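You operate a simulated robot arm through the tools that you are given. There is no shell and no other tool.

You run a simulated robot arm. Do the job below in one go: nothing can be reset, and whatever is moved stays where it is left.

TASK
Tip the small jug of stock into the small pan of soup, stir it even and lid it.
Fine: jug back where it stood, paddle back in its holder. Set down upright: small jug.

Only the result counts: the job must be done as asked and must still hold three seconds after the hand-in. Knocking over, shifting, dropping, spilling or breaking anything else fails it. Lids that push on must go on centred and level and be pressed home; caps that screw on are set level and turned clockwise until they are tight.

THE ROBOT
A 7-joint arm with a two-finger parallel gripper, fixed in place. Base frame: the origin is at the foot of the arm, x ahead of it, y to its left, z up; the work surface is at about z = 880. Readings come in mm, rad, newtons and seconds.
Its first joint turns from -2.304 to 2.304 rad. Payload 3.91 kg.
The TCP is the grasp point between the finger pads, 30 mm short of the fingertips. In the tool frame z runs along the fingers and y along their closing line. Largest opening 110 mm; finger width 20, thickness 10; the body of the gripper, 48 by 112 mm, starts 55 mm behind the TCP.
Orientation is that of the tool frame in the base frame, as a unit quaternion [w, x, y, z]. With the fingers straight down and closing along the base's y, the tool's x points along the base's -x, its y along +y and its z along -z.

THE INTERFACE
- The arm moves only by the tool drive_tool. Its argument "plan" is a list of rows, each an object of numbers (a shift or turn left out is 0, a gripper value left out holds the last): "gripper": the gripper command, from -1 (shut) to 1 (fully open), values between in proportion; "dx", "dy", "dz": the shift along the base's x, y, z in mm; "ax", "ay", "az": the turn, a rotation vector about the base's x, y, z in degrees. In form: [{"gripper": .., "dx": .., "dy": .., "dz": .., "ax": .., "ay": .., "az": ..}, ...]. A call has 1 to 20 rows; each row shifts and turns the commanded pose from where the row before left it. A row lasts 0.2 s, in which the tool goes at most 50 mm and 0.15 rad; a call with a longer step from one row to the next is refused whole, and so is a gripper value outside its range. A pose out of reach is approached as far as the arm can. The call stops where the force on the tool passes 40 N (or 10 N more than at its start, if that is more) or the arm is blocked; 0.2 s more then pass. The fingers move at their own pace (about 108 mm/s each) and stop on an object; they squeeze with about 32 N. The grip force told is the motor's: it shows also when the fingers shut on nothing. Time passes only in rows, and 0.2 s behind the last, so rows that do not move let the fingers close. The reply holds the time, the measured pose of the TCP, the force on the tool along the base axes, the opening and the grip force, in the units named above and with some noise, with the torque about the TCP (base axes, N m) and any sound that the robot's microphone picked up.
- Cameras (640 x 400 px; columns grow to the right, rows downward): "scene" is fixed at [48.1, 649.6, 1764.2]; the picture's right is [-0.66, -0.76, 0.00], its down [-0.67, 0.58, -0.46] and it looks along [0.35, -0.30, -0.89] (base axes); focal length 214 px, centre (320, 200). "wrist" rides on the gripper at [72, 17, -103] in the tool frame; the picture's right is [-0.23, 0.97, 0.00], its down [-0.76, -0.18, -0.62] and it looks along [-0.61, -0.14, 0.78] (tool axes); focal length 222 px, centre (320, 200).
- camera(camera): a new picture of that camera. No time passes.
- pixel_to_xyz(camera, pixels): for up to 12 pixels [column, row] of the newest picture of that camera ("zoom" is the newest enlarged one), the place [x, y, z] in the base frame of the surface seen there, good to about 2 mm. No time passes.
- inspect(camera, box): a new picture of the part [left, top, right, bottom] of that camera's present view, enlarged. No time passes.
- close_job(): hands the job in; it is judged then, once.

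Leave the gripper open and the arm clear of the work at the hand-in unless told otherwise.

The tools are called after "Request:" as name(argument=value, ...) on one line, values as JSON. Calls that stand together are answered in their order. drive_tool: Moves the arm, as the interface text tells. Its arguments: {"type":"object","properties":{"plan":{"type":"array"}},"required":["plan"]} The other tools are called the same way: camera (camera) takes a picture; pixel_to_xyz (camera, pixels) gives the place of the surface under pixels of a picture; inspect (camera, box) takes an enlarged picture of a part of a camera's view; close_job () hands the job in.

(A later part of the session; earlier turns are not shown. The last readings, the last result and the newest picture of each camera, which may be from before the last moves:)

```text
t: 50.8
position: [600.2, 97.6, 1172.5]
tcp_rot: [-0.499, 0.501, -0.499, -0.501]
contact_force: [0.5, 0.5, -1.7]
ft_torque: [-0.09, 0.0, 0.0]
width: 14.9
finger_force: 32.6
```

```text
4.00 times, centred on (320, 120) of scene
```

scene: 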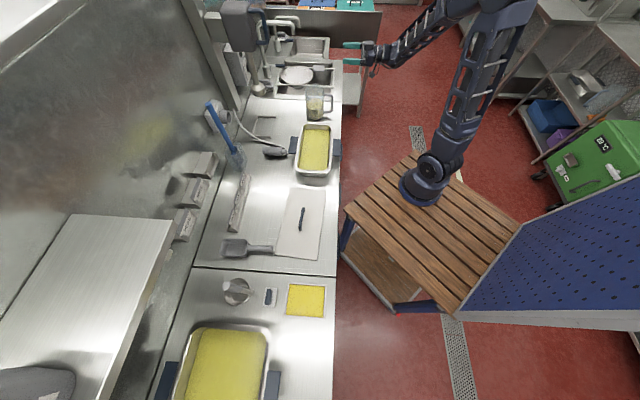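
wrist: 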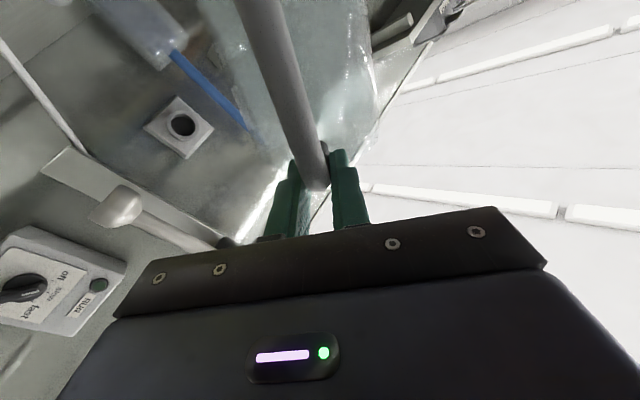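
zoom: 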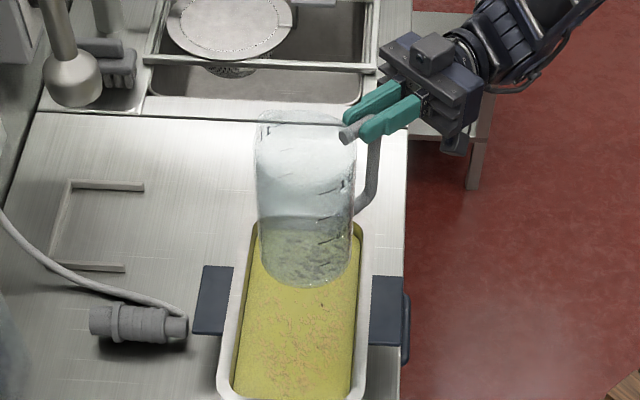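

The jug hangs upright. I carry it back toward its spot, yawing back −45° on the way, to above (778,-63.5).

Request:
drive_tool(plan=[{"gripper": -1, "dx": 8, "dy": -7, "dz": -2}, {"dx": 14, "dy": -12, "dz": -5}, {"dx": 16, "dy": -14, "dz": -6}, {"dx": 16, "dy": -14, "dz": -6}, {"dx": 16, "dy": -14, "dz": -6, "az": -5}, {"dx": 16, "dy": -14, "dz": -6, "az": -5}, {"dx": 16, "dy": -14, "dz": -6, "az": -5}, {"dx": 16, "dy": -14, "dz": -6, "az": -5}, {"dx": 16, "dy": -14, "dz": -6, "az": -5}, {"dx": 16, "dy": -14, "dz": -6, "az": -5}, {"dx": 14, "dy": -14, "dz": -6, "az": -5}, {"dx": 9, "dy": -10, "dz": -6, "az": -5}, {"dx": 5, "dy": -6, "dz": -5, "az": -5}, {}, {}])

Request:
inspect(camera="scene", box=[290, 60, 370, 130])

```text
t: 54.0
position: [778.2, -65.2, 1099.3]
tcp_rot: [0.653, -0.271, 0.654, 0.27]
contact_force: [-0.7, 0.2, -0.7]
ft_torque: [-0.04, 0.07, 0.02]
width: 14.5
finger_force: 32.1
```

```text
5.71 times, centred on (330, 95) of scene
```

zoom: 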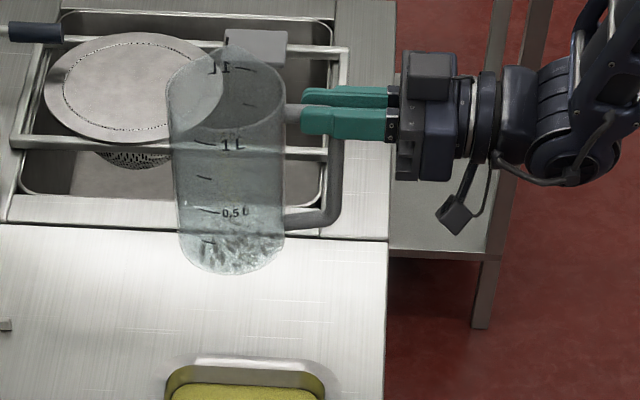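

Jug over its spot, and grip relation unchanged. I descend, slowing for the touch.

Request:
drive_tool(plan=[{"gripper": -1, "dy": 1.5, "dz": -15}, {"dz": -20}, {"dz": -20}, {"dz": -15}, {"dz": -8}, {"dz": -4}, {}, {}])

Request:
inspect(camera="scene", box=[300, 80, 350, 120])

```text
t: 55.8
position: [778.6, -63.1, 1020.0]
tcp_rot: [0.652, -0.272, 0.653, 0.271]
contact_force: [0.2, 0.8, -1.1]
ft_torque: [-0.08, 0.08, -0.01]
width: 15.0
finger_force: 32.0
```

```text
10.00 times, centred on (325, 100) of scene
```

zoom: 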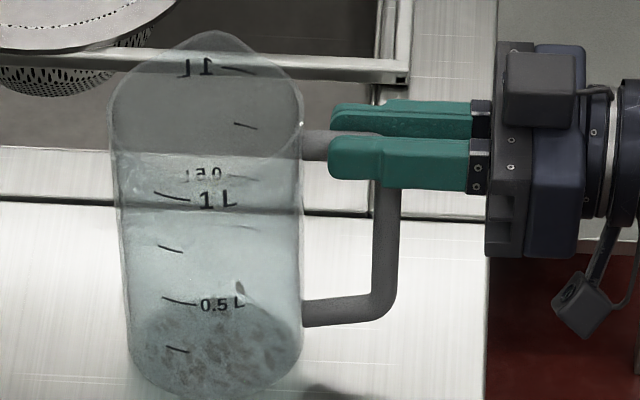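

Compared with the original picture, the jug sits ~7 mm lower in the grip and ~4 mm farther out (bar at column 385 against 391). I shift back 2.6 mm in x and y, then lower in small steps to contact.

Request:
drive_tool(plan=[{"gripper": -1, "dx": -2.6, "dy": -2.6}, {"dz": -1}, {"dz": -1}, {}])

Request:
drive_tool(plan=[{"gripper": -1, "dz": -1}, {"dz": -1}, {}])

Request:
inspect(camera="scene", box=[300, 80, 350, 120])

```text
t: 56.8
position: [774.4, -65.6, 1017.5]
tcp_rot: [0.653, -0.271, 0.654, 0.27]
contact_force: [-0.1, -0.5, 0.5]
ft_torque: [0.03, -0.07, -0.01]
width: 14.6
finger_force: 32.3
```

```text
t: 57.6
position: [776.0, -65.3, 1015.7]
tcp_rot: [0.653, -0.272, 0.653, 0.27]
contact_force: [0.3, -3.4, 11.1]
ft_torque: [0.65, -0.69, -0.26]
width: 14.5
finger_force: 31.7
```

```text
10.00 times, centred on (325, 100) of scene
```

zoom: 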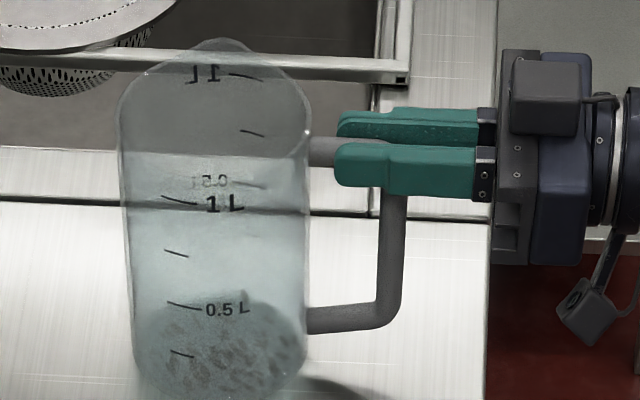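

The jug is down (11 N) and matches its original picture to ~1 mm. I ease up 1 mm, open the gripper and back straight out.

Request:
drive_tool(plan=[{"gripper": -1, "dz": 1}, {"gripper": -0.6}, {"gripper": 0}, {"gripper": 1}, {"gripper": 1}, {}])

Request:
inspect(camera="scene", box=[300, 80, 350, 120])

```text
t: 59.0
position: [775.2, -63.9, 1016.4]
tcp_rot: [0.653, -0.271, 0.654, 0.271]
contact_force: [-0.9, -0.5, 0.2]
ft_torque: [0.02, 0.0, 0.01]
width: 110.2
finger_force: 0.1
```

```text
10.00 times, centred on (325, 100) of scene
```

zoom: 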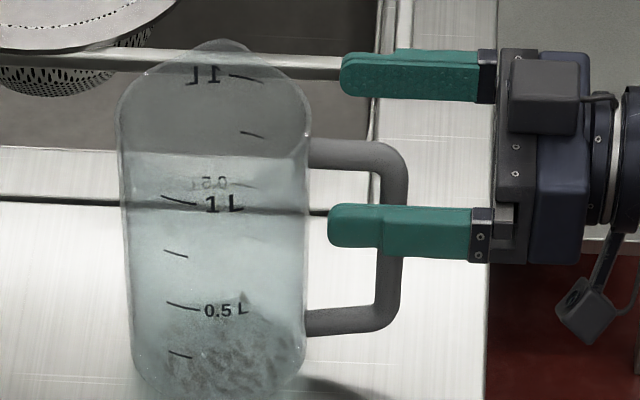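

The jug stands upright in its place. I back out along the tool axis 90 mm, then rise.

Request:
drive_tool(plan=[{"gripper": 1, "dx": -8, "dy": -8}, {"dx": -14, "dy": -14}, {"dx": -14, "dy": -14}, {"dx": -14, "dy": -14}, {"dx": -14, "dy": -14}, {"dz": 30}, {"dz": 40}, {"dz": 40}, {"dz": 40}, {"dz": 40}, {"dz": 40}, {"dz": 40}, {"dz": 40}])

Request:
inspect(camera="scene", box=[270, 80, 350, 180])

```text
t: 61.8
position: [708.1, -127.1, 1323.8]
tcp_rot: [0.652, -0.271, 0.654, 0.271]
contact_force: [0.4, -0.2, -0.7]
ft_torque: [0.03, -0.02, 0.0]
width: 109.7
finger_force: 0.1
```

```text
4.00 times, centred on (310, 130) of scene
```

zoom: 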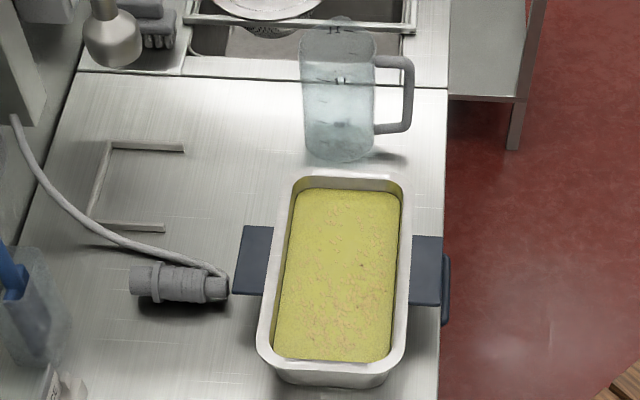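

No spills on the counter. I re-measure the pan rim, soup level and the paddle's holder.

Request:
inspect(camera="scene", box=[280, 115, 350, 185])

Request:
pixel_to_xyz(camera="zoom", pixels=[[184, 124], [168, 216], [465, 140], [461, 235], [330, 48], [310, 325], [233, 170], [408, 180], [325, 100], [310, 290], [255, 130], [402, 150]])

Request:
inspect(camera="scene", box=[220, 130, 260, 185])

```text
5.71 times, centred on (315, 150) of scene
```

zoom: 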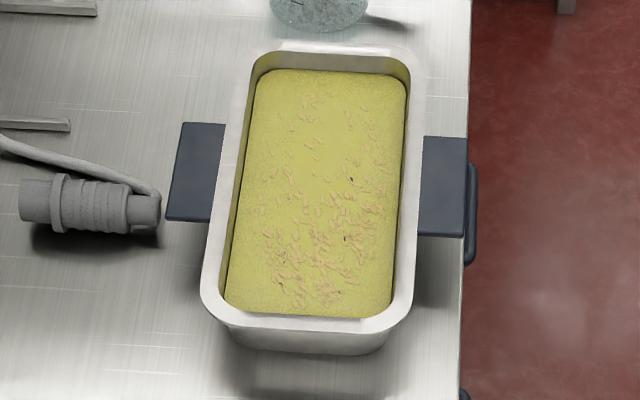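

```text
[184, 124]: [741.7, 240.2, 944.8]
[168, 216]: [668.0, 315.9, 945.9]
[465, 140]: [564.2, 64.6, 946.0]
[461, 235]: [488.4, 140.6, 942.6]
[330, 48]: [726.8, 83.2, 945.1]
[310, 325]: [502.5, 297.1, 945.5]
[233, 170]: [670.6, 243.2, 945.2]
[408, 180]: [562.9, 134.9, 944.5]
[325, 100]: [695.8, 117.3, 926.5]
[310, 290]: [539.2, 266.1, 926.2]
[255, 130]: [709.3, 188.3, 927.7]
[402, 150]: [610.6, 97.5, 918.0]
```

```text
7.27 times, centred on (240, 158) of scene
```

zoom: 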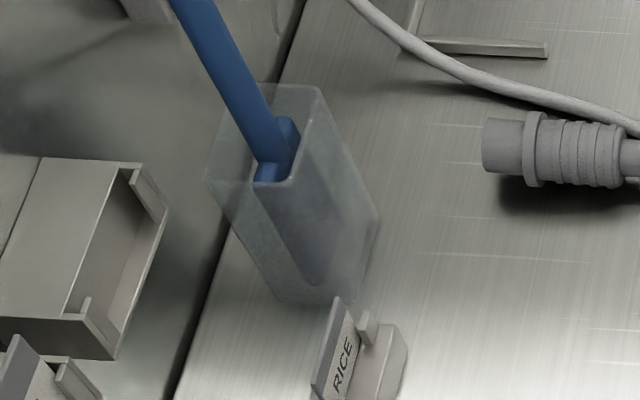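

The pan hasn't moved and the soup is now at 926. Next I measure the holder rim and blade top.

Request:
pixel_to_xyz(camera="zoom", pixels=[[262, 172], [270, 160], [285, 122], [295, 135], [290, 165], [290, 180], [262, 184], [318, 88], [208, 180], [320, 282], [378, 215], [275, 300]])

Request:
pixel_to_xyz(camera="zoom", pixels=[[215, 50], [230, 50], [245, 45], [205, 20], [192, 25], [310, 240], [330, 250], [250, 220], [340, 305], [350, 330], [390, 330], [440, 300]])

Request:
inspect(camera="scene", box=[195, 85, 245, 135])

```text
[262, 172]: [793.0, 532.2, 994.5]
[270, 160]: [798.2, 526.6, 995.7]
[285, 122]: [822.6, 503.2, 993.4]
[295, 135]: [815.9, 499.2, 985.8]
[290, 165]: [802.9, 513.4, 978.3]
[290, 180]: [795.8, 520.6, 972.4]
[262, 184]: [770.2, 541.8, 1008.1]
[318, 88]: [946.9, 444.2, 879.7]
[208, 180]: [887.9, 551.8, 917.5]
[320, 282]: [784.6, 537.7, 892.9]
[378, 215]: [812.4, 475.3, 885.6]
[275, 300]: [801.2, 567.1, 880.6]
```

```text
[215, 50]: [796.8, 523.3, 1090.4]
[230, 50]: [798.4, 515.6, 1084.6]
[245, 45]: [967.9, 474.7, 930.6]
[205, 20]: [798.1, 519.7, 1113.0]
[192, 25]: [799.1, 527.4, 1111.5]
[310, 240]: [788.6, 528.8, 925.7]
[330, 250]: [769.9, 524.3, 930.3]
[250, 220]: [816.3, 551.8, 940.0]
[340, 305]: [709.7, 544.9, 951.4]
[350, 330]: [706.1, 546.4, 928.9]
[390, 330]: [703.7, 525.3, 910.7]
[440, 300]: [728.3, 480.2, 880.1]
```

```text
8.00 times, centred on (220, 110) of scene
```

zoom: 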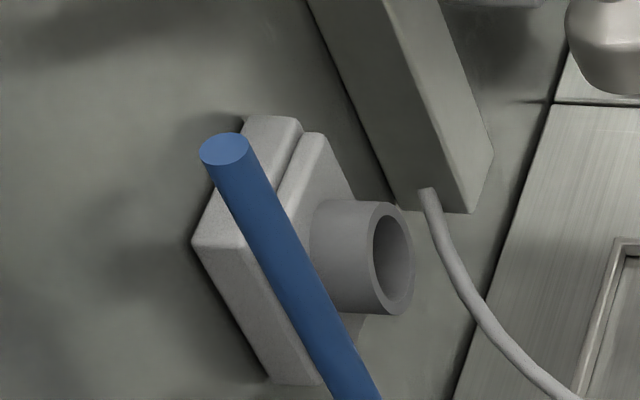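

Blade width runs along the counter's length (x+y≈1325) and the shaft is vertical. I'll measure the shaft top and the wall box behind for clearance.

Request:
pixel_to_xyz(camera="zoom", pixels=[[224, 149], [205, 155], [243, 146], [226, 137], [222, 162], [245, 195], [265, 245], [235, 260], [330, 250], [390, 260], [220, 240], [100, 250]])

Request:
pixel_to_xyz(camera="zoom", pixels=[[260, 130], [310, 150], [400, 100], [440, 180], [480, 150], [600, 60], [150, 350], [300, 380], [225, 205], [265, 190], [285, 320], [330, 310]])

```text
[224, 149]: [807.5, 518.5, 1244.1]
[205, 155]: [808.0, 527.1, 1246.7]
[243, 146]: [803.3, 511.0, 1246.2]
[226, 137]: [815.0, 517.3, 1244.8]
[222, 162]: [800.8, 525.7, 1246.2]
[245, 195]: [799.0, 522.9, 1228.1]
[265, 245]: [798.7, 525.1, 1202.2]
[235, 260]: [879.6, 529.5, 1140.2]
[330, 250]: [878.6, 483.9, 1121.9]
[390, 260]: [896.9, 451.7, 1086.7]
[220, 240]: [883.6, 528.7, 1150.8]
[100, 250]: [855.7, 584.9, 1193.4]
```

```text
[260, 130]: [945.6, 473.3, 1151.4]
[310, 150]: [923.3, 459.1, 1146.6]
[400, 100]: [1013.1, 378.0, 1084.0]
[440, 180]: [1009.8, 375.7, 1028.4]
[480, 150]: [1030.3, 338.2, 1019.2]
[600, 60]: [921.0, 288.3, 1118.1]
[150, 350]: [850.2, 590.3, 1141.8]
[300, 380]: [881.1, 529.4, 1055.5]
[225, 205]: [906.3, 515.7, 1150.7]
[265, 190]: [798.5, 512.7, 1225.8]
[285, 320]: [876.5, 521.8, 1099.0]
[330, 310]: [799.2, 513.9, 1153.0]
```

Shaft centre is (807.5,519), Ø≈19 mm, top at 1245; the wall is only ~80 mm behind it, so I'll grip with the tool pitched 45° toward the wall. Before that I check the height of the arm's foot.

Request:
camera(camera="scene")

Request:
pixel_to_xyz(camera="scene", pixels=[[380, 220], [440, 240], [420, 190], [430, 165], [470, 120], [500, 60]])

```text
taken
```

scene: 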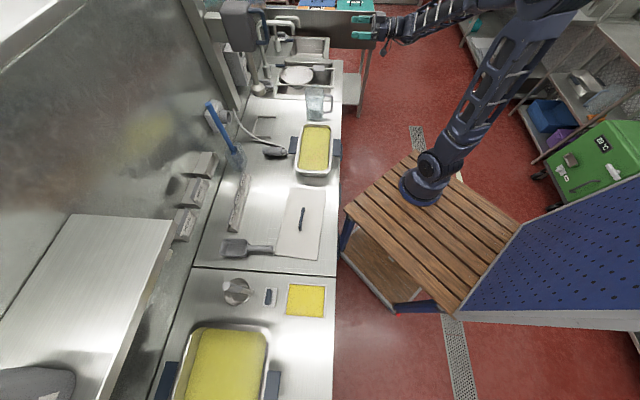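

```text
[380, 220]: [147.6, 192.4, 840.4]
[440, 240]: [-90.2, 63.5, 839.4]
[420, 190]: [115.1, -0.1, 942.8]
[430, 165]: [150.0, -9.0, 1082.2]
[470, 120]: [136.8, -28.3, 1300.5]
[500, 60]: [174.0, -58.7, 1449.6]
```

Base is at z≈840, so heights around 1335 are reachable. I pitch the tool 45° down and sweep over to a stand-off in front of the shaft top.

Request:
drive_tool(plan=[{"gripper": 1, "ax": -5.3033, "ay": 5.3033, "dy": 15}, {"ax": -5.3033, "ay": 5.3033, "dy": 25}, {"ax": -5.3033, "ay": 5.3033, "dy": 35}, {"ax": -5.3033, "ay": 5.3033, "dy": 35}, {"ax": -5.3033, "ay": 5.3033, "dy": 35}, {"ax": -5.3033, "ay": 5.3033, "dy": 35}, {"dy": 38, "dx": 3}, {"dy": 38, "dx": 3}, {"dy": 38, "dx": 3}, {"dy": 38, "dx": 3}, {"dy": 38, "dx": 3}, {"dy": 38, "dx": 3}, {"dy": 38, "dx": 3}, {"dy": 38, "dx": 3}, {"dy": 34, "dx": 2}, {"dy": 25, "dx": 1}, {"dy": 16}, {}])

Request:
camera(camera="scene")

Request:
camera(camera="wrist")

```text
t: 65.6
position: [739.1, 431.6, 1329.1]
tcp_rot: [0.353, -0.354, 0.853, 0.147]
contact_force: [-0.3, -0.1, 0.1]
ft_torque: [0.01, 0.0, -0.06]
width: 109.8
finger_force: 0.0
```

```text
taken
```

scene: 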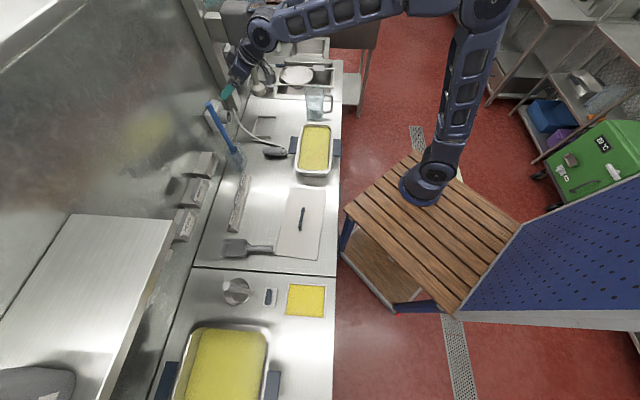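

```text
taken
```

wrist: 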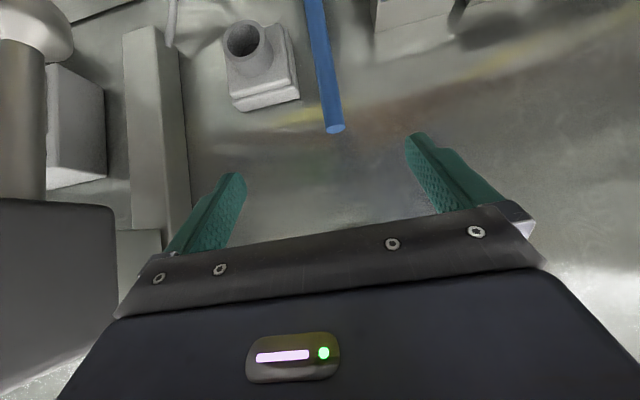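

The shaft top is centred between the fingers at (335,130). A dark object is at the left of the wrist view, so I measure how close it is.

Request:
pixel_to_xyz(camera="wrist", pixels=[[50, 300], [100, 220], [20, 230], [20, 130], [70, 130], [150, 130], [180, 230], [335, 128], [322, 60], [270, 60], [130, 250], [100, 380]])

Request:
inspect(camera="scene", box=[180, 0, 340, 130])

```text
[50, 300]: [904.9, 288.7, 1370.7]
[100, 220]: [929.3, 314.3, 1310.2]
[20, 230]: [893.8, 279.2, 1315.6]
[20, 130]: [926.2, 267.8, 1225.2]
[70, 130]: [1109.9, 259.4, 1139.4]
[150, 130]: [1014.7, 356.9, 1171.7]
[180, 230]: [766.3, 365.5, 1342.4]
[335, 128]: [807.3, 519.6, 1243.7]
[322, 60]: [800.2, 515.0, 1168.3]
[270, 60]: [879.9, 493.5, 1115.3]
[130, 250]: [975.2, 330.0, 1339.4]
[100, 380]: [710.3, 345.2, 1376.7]
```

```text
3.08 times, centred on (260, 65) of scene
```

zoom: 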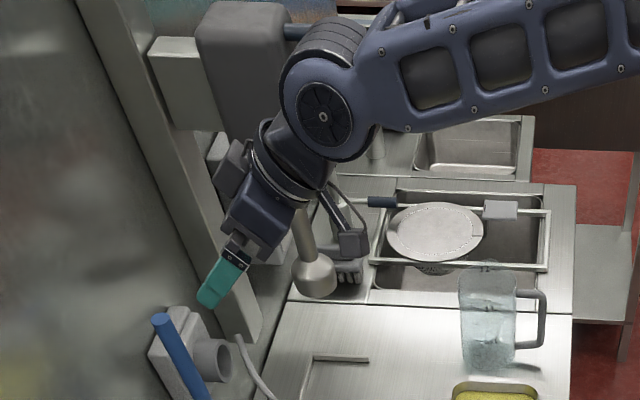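

The dark box (mixer) is ~200 mm to the side, which is clear. I shift 13 mm sideways to line up with the shaft, then approach along the tool axis, stopping 40 mm short.

Request:
drive_tool(plan=[{"gripper": 1, "dx": -5, "dy": 5, "dz": -7}, {"dx": -4.5, "dy": 4.5, "dz": -7}, {"dx": 10, "dy": 10, "dz": -14}, {"dx": 10, "dy": 10, "dz": -14}, {"dx": 10, "dy": 10, "dz": -14}, {"dx": 10, "dy": 10, "dz": -14}, {"dx": 9, "dy": 9, "dz": -13}, {}])

Request:
camera(camera="wrist")

Request:
inspect(camera="scene", box=[170, 30, 290, 130])

```text
t: 67.4
position: [776.9, 489.5, 1244.4]
tcp_rot: [0.354, -0.354, 0.854, 0.146]
contact_force: [0.5, -0.3, 0.3]
ft_torque: [0.02, -0.01, 0.01]
width: 109.9
finger_force: 0.1
```

```text
taken
```

wrist: 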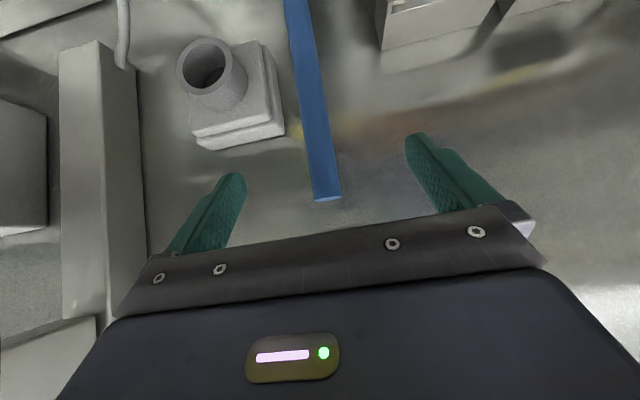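

```text
4.00 times, centred on (230, 80) of scene
```

zoom: 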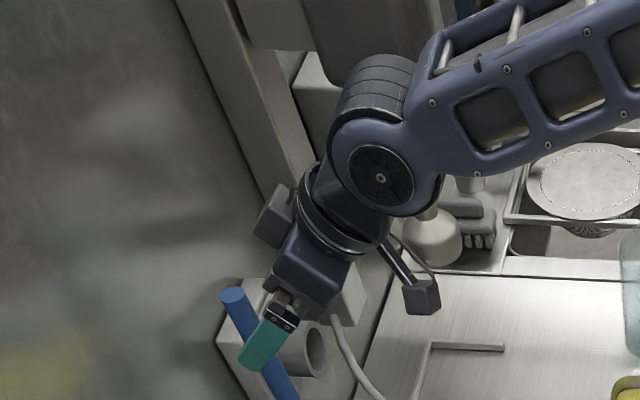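

The shaft is between the fingers. I go the last ~42 mm and close.

Request:
drive_tool(plan=[{"gripper": 1, "dx": 10, "dy": 9.8, "dz": -13}, {"dx": 10, "dy": 9.8, "dz": -13}, {"dx": 10, "dy": 9.8, "dz": -13}, {}, {"gripper": 0}, {"gripper": -0.5}, {"gripper": -1}, {}, {}, {}])

Request:
camera(camera="wrist")

Request:
inspect(camera="scene", box=[190, 80, 280, 185])

```text
t: 69.6
position: [808.6, 519.0, 1205.1]
tcp_rot: [0.354, -0.355, 0.853, 0.147]
contact_force: [0.5, 1.4, 0.3]
ft_torque: [0.09, -0.06, 0.0]
width: 21.2
finger_force: 32.5
```

```text
taken
```

wrist: 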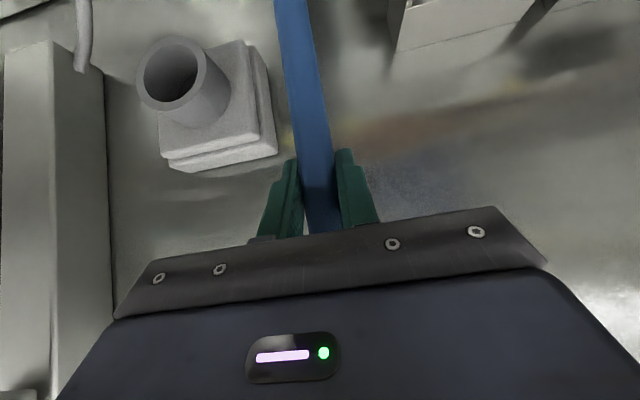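

```text
3.81 times, centred on (235, 132) of scene
```

zoom: 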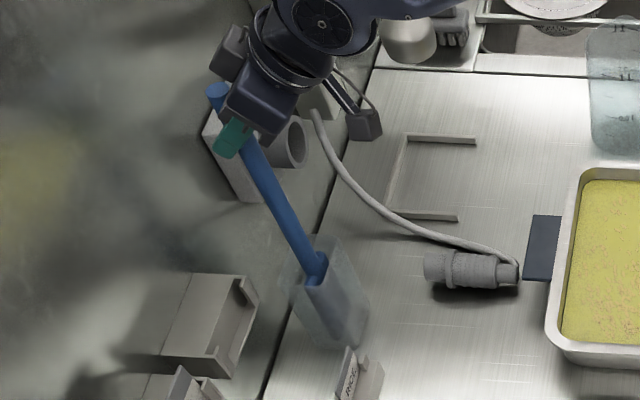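

Gripped (21.2 mm) at (808.6,519,1205). I lift straight up 40 mm and check the holder stays.

Request:
drive_tool(plan=[{"gripper": -1, "dz": 5}, {"dz": 10}, {"dz": 10}, {"dz": 10}, {"dz": 5}, {}])

Request:
inspect(camera="scene", box=[190, 80, 280, 185])

```text
t: 71.0
position: [808.1, 518.7, 1244.1]
tcp_rot: [0.354, -0.353, 0.854, 0.146]
contact_force: [-0.3, 0.6, -3.0]
ft_torque: [0.03, -0.02, 0.01]
width: 21.6
finger_force: 31.8
```

```text
3.81 times, centred on (235, 132) of scene
```

zoom: 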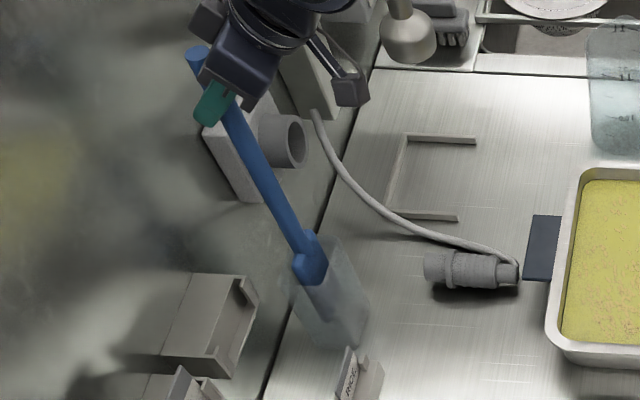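

The paddle slides freely (3 N) and the holder stays. I lift another 120 mm.

Request:
drive_tool(plan=[{"gripper": -1, "dz": 10}, {"dz": 15}, {"dz": 15}, {"dz": 15}, {"dz": 15}, {"dz": 15}, {"dz": 15}, {"dz": 15}, {"dz": 5}, {}])

Request:
inspect(camera="scene", box=[190, 60, 280, 185])

```text
t: 73.2
position: [809.1, 516.5, 1364.6]
tcp_rot: [0.353, -0.353, 0.854, 0.146]
contact_force: [-0.6, 0.1, -2.5]
ft_torque: [0.01, 0.01, 0.01]
width: 21.4
finger_force: 32.0
```

```text
3.20 times, centred on (235, 122) of scene
```

zoom: 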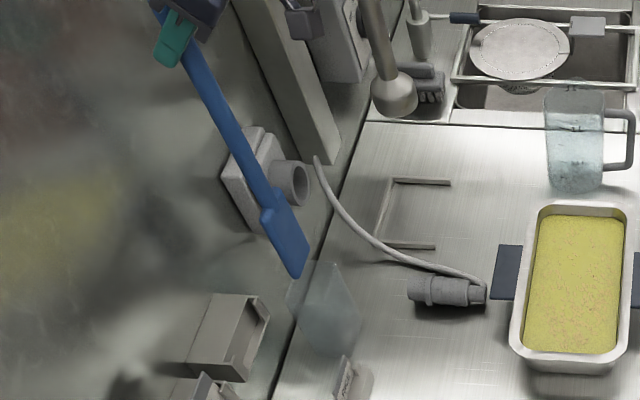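

The paddle is out. I measure the blade bottom, width and the holder rim.

Request:
pixel_to_xyz(camera="zoom", pixels=[[293, 277], [306, 262], [285, 215], [262, 212], [272, 195], [265, 225], [300, 240], [288, 285], [358, 320], [330, 350], [335, 262], [280, 240]])

Request:
inspect(camera="scene", box=[220, 130, 260, 180])

```text
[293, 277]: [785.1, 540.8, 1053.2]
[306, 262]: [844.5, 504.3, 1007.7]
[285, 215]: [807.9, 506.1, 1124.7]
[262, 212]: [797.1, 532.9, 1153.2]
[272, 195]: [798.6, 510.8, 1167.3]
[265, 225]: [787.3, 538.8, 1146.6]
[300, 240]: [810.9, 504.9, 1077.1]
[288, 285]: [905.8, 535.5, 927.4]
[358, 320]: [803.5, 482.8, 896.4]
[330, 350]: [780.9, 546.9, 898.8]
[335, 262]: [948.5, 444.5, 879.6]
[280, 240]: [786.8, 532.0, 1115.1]
```

```text
8.00 times, centred on (240, 155) of scene
```

zoom: 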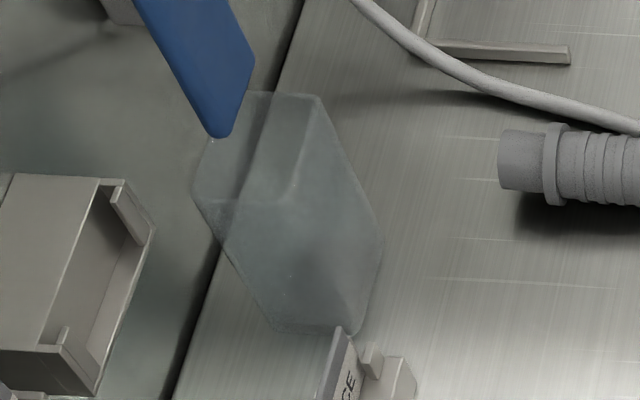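

The blade is ~50 mm wide, ~110 mm tall, with its bottom 319 mm below the TCP. I carry it over the pan centre at this height.

Request:
drive_tool(plan=[{"gripper": -1, "dx": -6, "dy": -10}, {"dx": -11, "dy": -18}, {"dx": -14, "dy": -24}, {"dx": -15, "dy": -25}, {"dx": -15, "dy": -25}, {"dx": -15, "dy": -25}, {"dx": -15, "dy": -25}, {"dx": -15, "dy": -25}, {"dx": -15, "dy": -25}, {"dx": -15, "dy": -25}, {"dx": -15, "dy": -25}, {"dx": -15, "dy": -25}, {"dx": -13, "dy": -23}, {"dx": -9, "dy": -15}, {"dx": -5, "dy": -10}, {}, {}])

Request:
inspect(camera="scene", box=[240, 20, 400, 190])

```text
t: 76.8
position: [615.0, 194.5, 1364.1]
tcp_rot: [0.354, -0.353, 0.853, 0.147]
contact_force: [-0.3, -0.1, -2.3]
ft_torque: [0.0, -0.01, -0.01]
width: 21.3
finger_force: 32.3
```

```text
2.35 times, centred on (320, 105) of scene
```

zoom: 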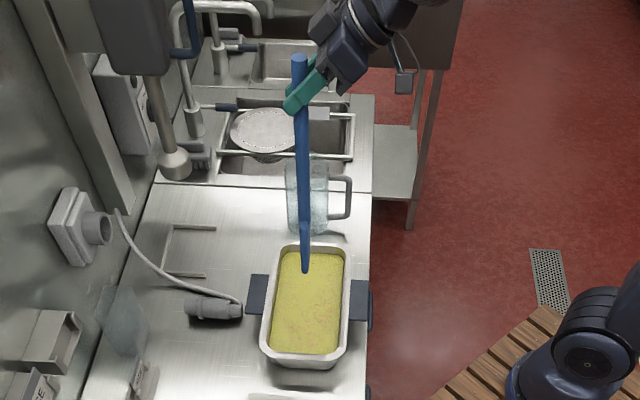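

Above the pan, paddle vertical. I measure the blade tip now to confirm the offset before dipping.

Request:
inspect(camera="scene", box=[300, 100, 330, 140])

```text
10.00 times, centred on (315, 120) of scene
```

zoom: 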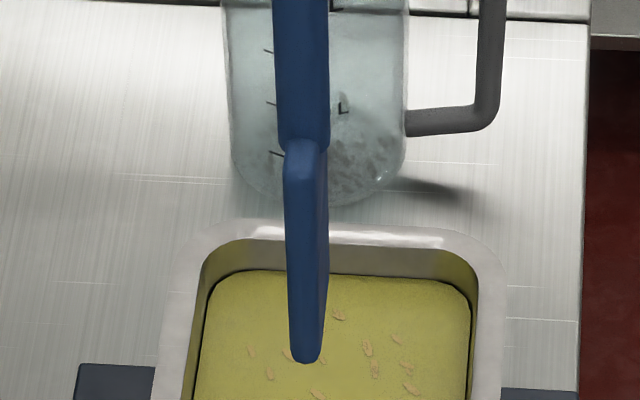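

Request:
pixel_to_xyz(camera="zoom", pixels=[[305, 355], [305, 340], [305, 300], [305, 200], [300, 80], [322, 300], [295, 250], [308, 360]])

```text
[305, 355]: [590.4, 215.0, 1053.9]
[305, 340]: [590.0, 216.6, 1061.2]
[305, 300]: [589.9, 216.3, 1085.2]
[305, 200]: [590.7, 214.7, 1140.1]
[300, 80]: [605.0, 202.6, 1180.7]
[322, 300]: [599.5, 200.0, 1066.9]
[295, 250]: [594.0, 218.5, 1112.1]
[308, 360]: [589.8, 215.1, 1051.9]
```

The blade half-width is ~32 mm along the pan's length, with its bottom 316 below the TCP. I descend at the centre until the blade bottom is at ~898.

Request:
drive_tool(plan=[{"gripper": -1, "dz": -15, "dy": -2}, {"dz": -25, "dy": -1}, {"dz": -25}, {"dz": -25}, {"dz": -20}, {"dz": -15}, {"dz": -12}, {"dz": -8}, {"dz": -5}, {}, {}])

Request:
inspect(camera="scene", box=[270, 90, 360, 190])

```text
t: 79.2
position: [615.4, 190.4, 1215.2]
tcp_rot: [0.352, -0.355, 0.853, 0.147]
contact_force: [0.7, 0.0, -1.7]
ft_torque: [0.02, -0.01, 0.02]
width: 21.5
finger_force: 32.0
```

```text
4.00 times, centred on (315, 140) of scene
```

zoom: 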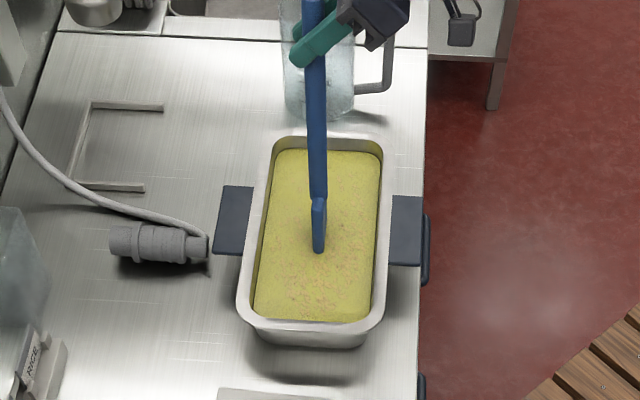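

The blade is in the soup with no bottom contact (force -1.7 N). I stir with zigzags across the pan, heading toward the far (-u) end.

Request:
drive_tool(plan=[{"gripper": -1, "dx": -10.6, "dy": -24.7}, {"dx": -4.9, "dy": -12}, {"dx": 21.2, "dy": 14.1}, {"dx": 21.2, "dy": 14.1}, {"dx": 19.1, "dy": 12}, {"dx": -14.1, "dy": -21.2}, {"dx": -14.1, "dy": -21.2}, {"dx": -10.6, "dy": -17.7}, {"dx": 21.2, "dy": 14.1}, {"dx": 21.2, "dy": 14.1}, {"dx": 17.7, "dy": 10.6}, {"dx": -14.1, "dy": -21.2}, {"dx": -14.1, "dy": -21.2}, {"dx": -10.6, "dy": -17.7}, {"dx": 19.8, "dy": 15.6}, {"dx": 19.8, "dy": 15.6}, {"dx": 15.6, "dy": 12.7}, {"dx": -21.2, "dy": -14.1}, {"dx": -21.2, "dy": -14.1}, {"dx": -14.1, "dy": -7.1}])

Request:
inspect(camera="scene", box=[270, 90, 360, 190])

```text
t: 83.4
position: [642.1, 121.4, 1216.3]
tcp_rot: [0.352, -0.355, 0.853, 0.147]
contact_force: [0.9, 0.0, -2.6]
ft_torque: [0.0, 0.01, 0.03]
width: 21.5
finger_force: 32.3
```

```text
4.00 times, centred on (315, 140) of scene
```

zoom: 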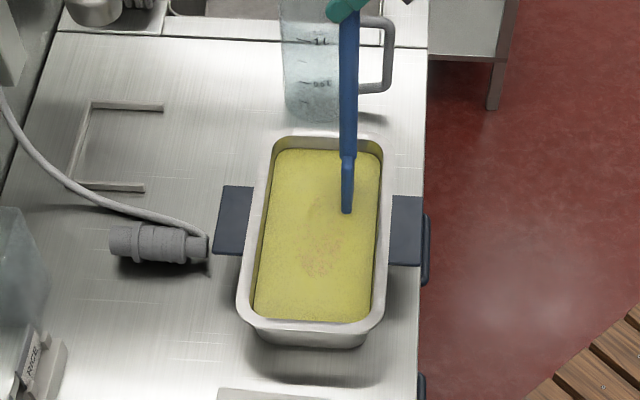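

The specks are largely mixing in; a patch remains near zoom (320,255). I zigzag toward the +u end.

Request:
drive_tool(plan=[{"gripper": -1, "dx": 12, "dy": 23.3}, {"dx": 12, "dy": 23.3}, {"dx": 6.4, "dy": 14.8}, {"dx": -23.3, "dy": -12}, {"dx": -23.3, "dy": -12}, {"dx": -17, "dy": -8.5}, {"dx": 12, "dy": 23.3}, {"dx": 12, "dy": 23.3}, {"dx": 7.8, "dy": 16.3}, {"dx": -23.3, "dy": -12}, {"dx": -23.3, "dy": -12}, {"dx": -17, "dy": -8.5}, {"dx": 12, "dy": 23.3}, {"dx": 12, "dy": 23.3}, {"dx": 8.5, "dy": 17}, {"dx": -23.3, "dy": -12}, {"dx": -23.3, "dy": -12}, {"dx": -17, "dy": -8.5}, {"dx": 12, "dy": 23.3}, {"dx": 13.4, "dy": 21.9}])

Request:
inspect(camera="scene", box=[270, 90, 360, 190])

```text
t: 87.6
position: [572.9, 256.8, 1214.6]
tcp_rot: [0.353, -0.354, 0.854, 0.147]
contact_force: [0.3, 0.1, -1.6]
ft_torque: [-0.05, 0.03, -0.01]
width: 21.4
finger_force: 31.9
```

```text
4.00 times, centred on (315, 140) of scene
```

zoom: 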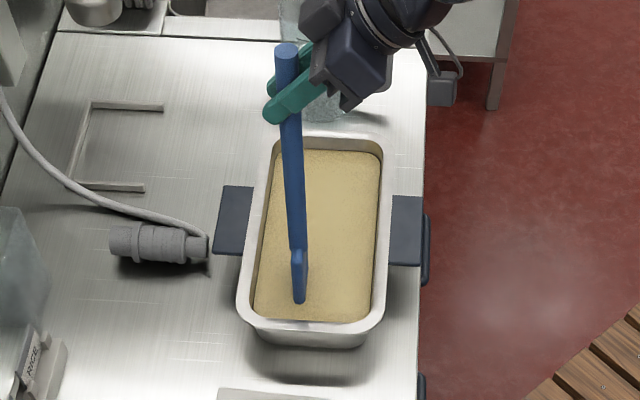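

The soup has turned an even tan. I make one more zigzag pass back to be sure, ending near the centre.

Request:
drive_tool(plan=[{"gripper": -1, "dx": 11.3, "dy": 14.1}, {"dx": -12, "dy": -23.3}, {"dx": -12, "dy": -23.3}, {"dx": -8.5, "dy": -17}, {"dx": 23.3, "dy": 12}, {"dx": 23.3, "dy": 12}, {"dx": 17, "dy": 8.5}, {"dx": -12, "dy": -23.3}, {"dx": -12, "dy": -23.3}, {"dx": -8.5, "dy": -17}, {"dx": 23.3, "dy": 12}, {"dx": 23.3, "dy": 12}, {"dx": 17, "dy": 8.5}, {"dx": -12, "dy": -23.3}, {"dx": -12, "dy": -23.3}, {"dx": -8.5, "dy": -17}, {"dx": 23.3, "dy": 12}, {"dx": 23.3, "dy": 12}, {"dx": -21.2, "dy": 7.1}, {"dx": -18.4, "dy": 9.9}])

Request:
inspect(camera="scene", box=[285, 115, 345, 180])

```text
t: 91.8
position: [620.3, 186.3, 1215.6]
tcp_rot: [0.353, -0.353, 0.854, 0.146]
contact_force: [1.7, 0.8, -2.5]
ft_torque: [-0.02, -0.01, -0.02]
width: 21.4
finger_force: 32.1
```

```text
6.15 times, centred on (315, 148) of scene
```

zoom: 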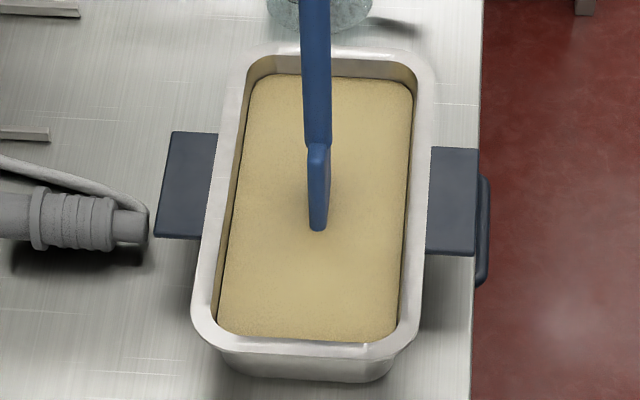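

The soup is uniform. I lift the paddle slowly, let it drip over the pan, then check.

Request:
drive_tool(plan=[{"gripper": -1, "dz": 8}, {"dz": 10}, {"dz": 10}, {"dz": 10}, {"dz": 10}, {"dz": 5}, {}, {}, {}, {}, {}, {}, {}, {}, {}, {}, {}, {}, {}, {}])

Request:
drive_tool(plan=[{"gripper": -1, "dz": 10}, {"dz": 20}, {"dz": 20}, {"dz": 20}, {"dz": 15}, {"dz": 10}, {}, {}, {}])

Request:
inspect(camera="scene", box=[285, 80, 345, 150])

```text
t: 96.0
position: [620.7, 185.2, 1266.8]
tcp_rot: [0.353, -0.354, 0.854, 0.147]
contact_force: [-0.1, -0.2, -1.9]
ft_torque: [-0.02, 0.02, 0.02]
width: 21.4
finger_force: 32.1
```

```text
t: 98.0
position: [620.7, 185.2, 1362.9]
tcp_rot: [0.353, -0.353, 0.854, 0.146]
contact_force: [-1.6, -0.6, -2.1]
ft_torque: [0.04, -0.01, 0.02]
width: 21.5
finger_force: 31.7
```

```text
5.71 times, centred on (315, 115) of scene
```

zoom: 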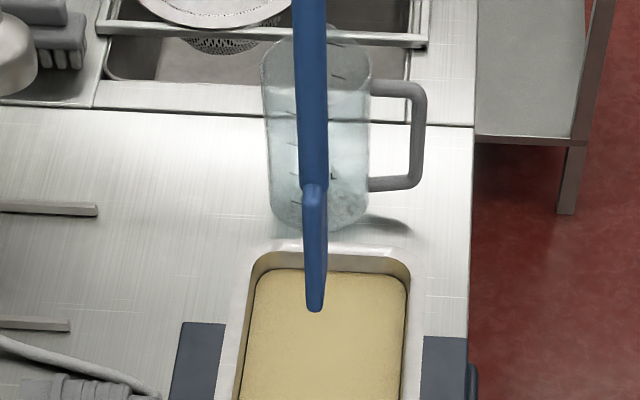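

No drips, clean blade. I measure the paddle's position in the grip to see whether it still hangs as when taken.

Request:
pixel_to_xyz(camera="zoom", pixels=[[313, 305], [312, 280], [312, 220], [311, 200], [311, 170], [312, 120], [312, 60], [325, 250]])

```text
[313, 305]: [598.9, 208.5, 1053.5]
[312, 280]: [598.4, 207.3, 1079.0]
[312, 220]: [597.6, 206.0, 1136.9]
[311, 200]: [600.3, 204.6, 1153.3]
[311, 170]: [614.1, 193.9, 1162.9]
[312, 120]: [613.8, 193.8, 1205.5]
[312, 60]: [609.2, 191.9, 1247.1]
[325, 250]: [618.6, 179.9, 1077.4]
```

The paddle hangs vertical, same offset as before. I carry it back above the holder at (808.6,518.8).

Request:
drive_tool(plan=[{"gripper": -1, "dx": 5, "dy": 9}, {"dx": 10, "dy": 18}, {"dx": 14, "dy": 25}, {"dx": 14, "dy": 25}, {"dx": 14, "dy": 25}, {"dx": 14, "dy": 25}, {"dx": 14, "dy": 25}, {"dx": 14, "dy": 25}, {"dx": 14, "dy": 25}, {"dx": 14, "dy": 25}, {"dx": 14, "dy": 25}, {"dx": 14, "dy": 25}, {"dx": 14, "dy": 24}, {"dx": 10, "dy": 17}, {"dx": 6, "dy": 10}, {"dx": 2.9, "dy": 5.6}, {}, {}, {}])

Request:
inspect(camera="scene", box=[190, 60, 280, 185])

```text
t: 102.0
position: [808.9, 519.1, 1363.3]
tcp_rot: [0.354, -0.354, 0.853, 0.147]
contact_force: [0.3, 0.2, -2.0]
ft_torque: [0.01, -0.02, 0.0]
width: 21.3
finger_force: 31.3
```

```text
3.20 times, centred on (235, 122) of scene
```

zoom: 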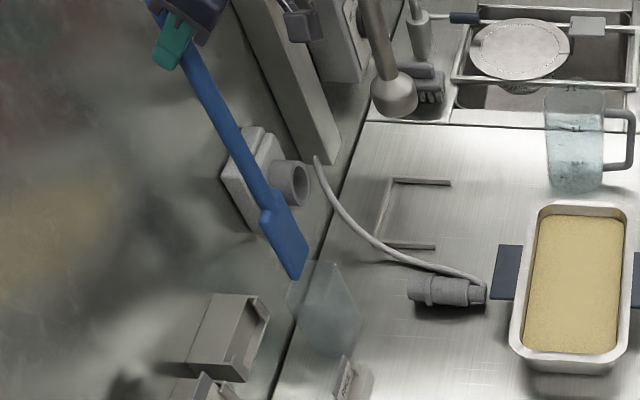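

The picture matches the lifted pose from before. I lower slowly into the holder.

Request:
drive_tool(plan=[{"gripper": -1, "dz": -10}, {"dz": -12}, {"dz": -10}, {"dz": -10}, {"dz": -8}, {"dz": -8}, {"dz": -8}, {}])

Request:
inspect(camera="scene", box=[220, 120, 265, 180])

```text
t: 103.8
position: [807.4, 520.1, 1297.1]
tcp_rot: [0.353, -0.354, 0.854, 0.146]
contact_force: [-0.1, -0.4, -1.9]
ft_torque: [0.02, 0.02, -0.03]
width: 21.4
finger_force: 32.2
```

```text
6.67 times, centred on (242, 150) of scene
```

zoom: 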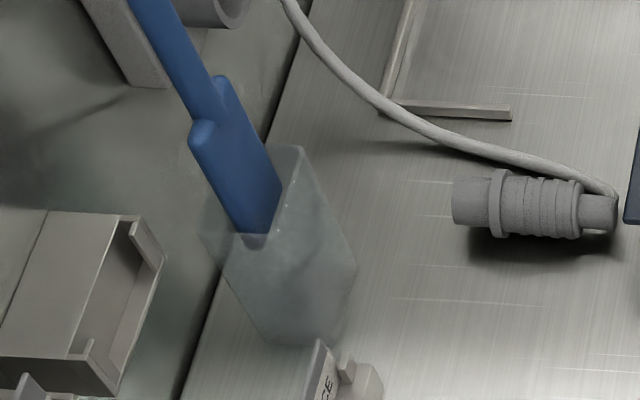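

The blade bottom has entered the holder cleanly (no force). I continue down.

Request:
drive_tool(plan=[{"gripper": -1, "dz": -10}, {"dz": -10}, {"dz": -10}, {"dz": -10}, {"dz": -10}, {"dz": -10}, {"dz": -10}, {"dz": -8}, {"dz": -6}, {}])

Request:
inspect(camera="scene", box=[220, 120, 265, 180])

```text
t: 106.0
position: [807.1, 519.7, 1212.1]
tcp_rot: [0.354, -0.354, 0.853, 0.147]
contact_force: [-0.2, 1.1, -1.4]
ft_torque: [0.01, 0.0, 0.0]
width: 21.6
finger_force: 32.0
```

```text
6.67 times, centred on (242, 150) of scene
```

zoom: 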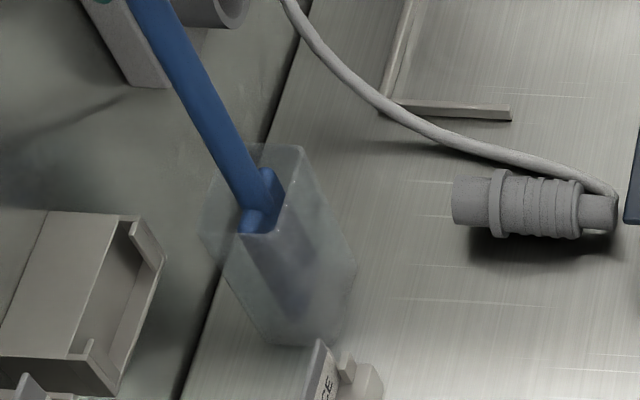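

Nearly seated. I take the last ~7 mm in small steps to contact.

Request:
drive_tool(plan=[{"gripper": -1, "dz": -2}, {"dz": -2}, {"dz": -1}, {"dz": -1}, {}])

Request:
drive_tool(plan=[{"gripper": -1, "dz": -1}, {}])

```text
t: 107.2
position: [808.8, 519.7, 1206.5]
tcp_rot: [0.354, -0.353, 0.854, 0.146]
contact_force: [-0.6, -0.7, -1.5]
ft_torque: [-0.01, 0.0, 0.02]
width: 21.5
finger_force: 32.4
```

```text
t: 107.8
position: [807.5, 519.0, 1205.3]
tcp_rot: [0.354, -0.355, 0.853, 0.147]
contact_force: [0.5, 0.6, -1.1]
ft_torque: [-0.01, -0.01, 0.03]
width: 21.4
finger_force: 32.2
```

Request:
drive_tool(plan=[{"gripper": -1, "dz": -1}, {}, {"gripper": -0.6}, {"gripper": -0.2}, {"gripper": 0.4}, {"gripper": 1}, {"gripper": 1}, {}])

Request:
inspect(camera="scene", box=[190, 80, 280, 185])

Request:
camera(camera="wrist")

```text
t: 109.6
position: [808.8, 519.6, 1203.6]
tcp_rot: [0.354, -0.354, 0.854, 0.146]
contact_force: [-0.1, -0.4, 0.7]
ft_torque: [0.02, -0.02, 0.0]
width: 110.1
finger_force: 0.1
```

```text
3.81 times, centred on (235, 132) of scene
```

zoom: 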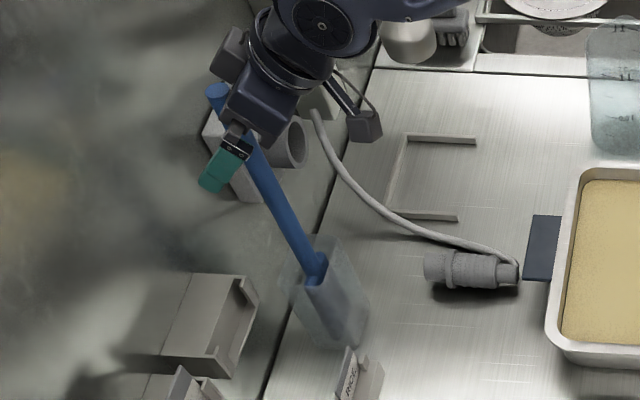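

```text
taken
```

wrist: 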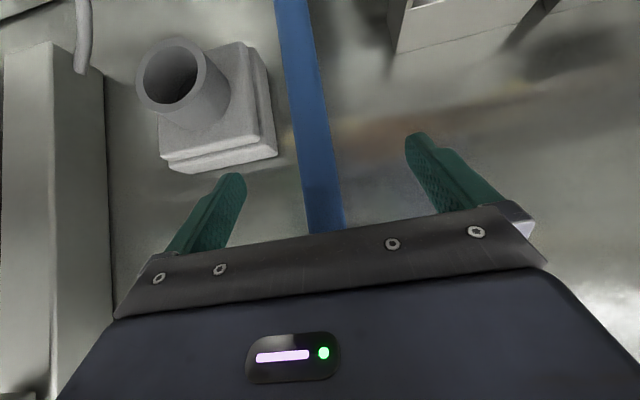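

The paddle stands in its holder. I back out along the tool axis and rise clear.

Request:
drive_tool(plan=[{"gripper": 1, "dx": -8, "dy": -8, "dz": 11}, {"dx": -10, "dy": -10, "dz": 14}, {"dx": -10, "dy": -10, "dz": 14}, {"dx": -10, "dy": -10, "dz": 14}, {"dx": -10, "dy": -10, "dz": 14}, {"dx": -10, "dy": -10, "dz": 14}, {"dx": -10, "dy": -10, "dz": 14}, {"dx": -10, "dy": -10, "dz": 14}, {"dx": -10, "dy": -10, "dz": 10}])

Request:
inspect(camera="scene", box=[190, 80, 280, 185])

```text
t: 111.6
position: [718.8, 432.0, 1323.2]
tcp_rot: [0.353, -0.354, 0.854, 0.146]
contact_force: [0.2, -0.1, -0.4]
ft_torque: [-0.03, -0.03, 0.01]
width: 110.1
finger_force: 0.0
```

```text
3.81 times, centred on (235, 132) of scene
```

zoom: 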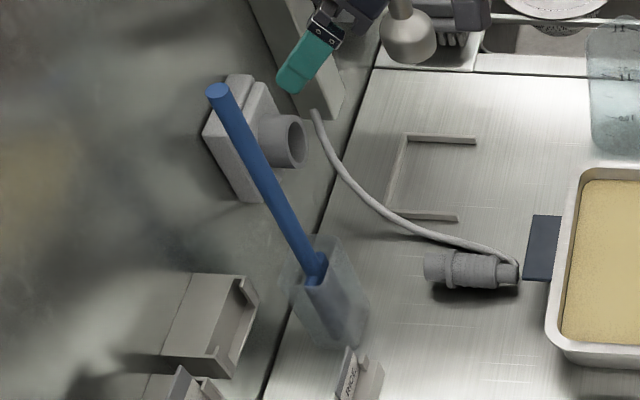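

Paddle stands as it did. Now I turn the tool straight down, yaw it across the lid's handle, and move above the lid.

Request:
drive_tool(plan=[{"gripper": 1, "ax": -5.3033, "ay": 5.3033, "dx": -18.6, "dy": 2.4}, {"ax": -5.3033, "ay": 5.3033, "dx": -18.6, "dy": 2.4}, {"ax": -5.3033, "ay": 5.3033, "dx": -18.6, "dy": 2.4}, {"ax": -5.3033, "ay": 5.3033, "dx": -18.6, "dy": 2.4}, {"ax": -5.3033, "ay": 5.3033, "dx": -18.6, "dy": 2.4}, {"ax": -5.3033, "ay": 5.3033, "dx": -18.6, "dy": 2.4}, {"az": -7.15, "dx": -18.6, "dy": 2.4, "dz": -12}, {"az": -7.15, "dx": -18.6, "dy": 2.4, "dz": -12}, {"az": -7.15, "dx": -18.6, "dy": 2.4, "dz": -12}, {"az": -7.15, "dx": -18.6, "dy": 2.4, "dz": -12}, {"az": -7.15, "dx": -18.6, "dy": 2.4, "dz": -12}, {"az": -7.15, "dx": -18.6, "dy": 2.4, "dz": -12}, {"az": -7.15, "dx": -18.6, "dy": 2.4, "dz": -12}, {"az": -7.15, "dx": -18.6, "dy": 2.4, "dz": -12}, {"az": -7.15, "dx": -18.6, "dy": 2.4, "dz": -12}, {"az": -7.15, "dx": -18.6, "dy": 2.4, "dz": -12}, {"az": -7.15, "dx": -18.6, "dy": 2.4, "dz": -12}, {"az": -7.15, "dx": -18.6, "dy": 2.4, "dz": -12}, {"az": -7.15, "dx": -18.6, "dy": 2.4, "dz": -12}, {}])

Request:
camera(camera="wrist")

Request:
camera(camera="scene")

```text
t: 115.8
position: [364.4, 478.5, 1167.8]
tcp_rot: [0.001, 0.407, 0.914, 0.0]
contact_force: [0.6, 0.1, -0.4]
ft_torque: [-0.01, 0.02, -0.02]
width: 109.9
finger_force: 0.0
```

```text
taken
```

wrist: 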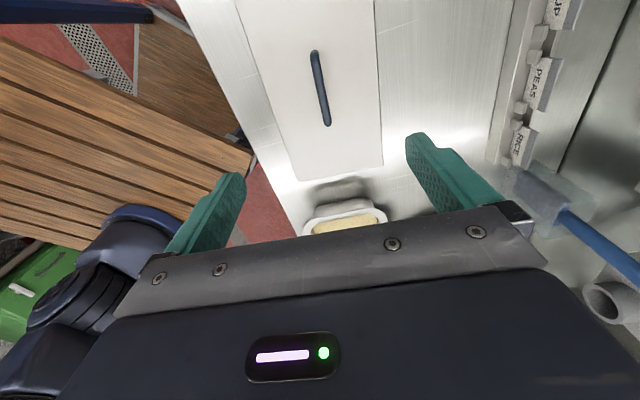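

```text
taken
```

scene: 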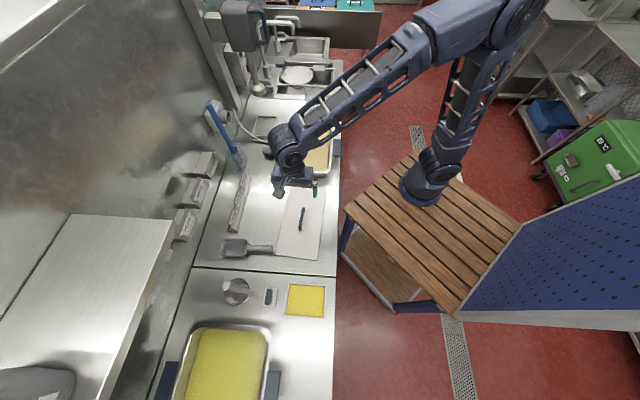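

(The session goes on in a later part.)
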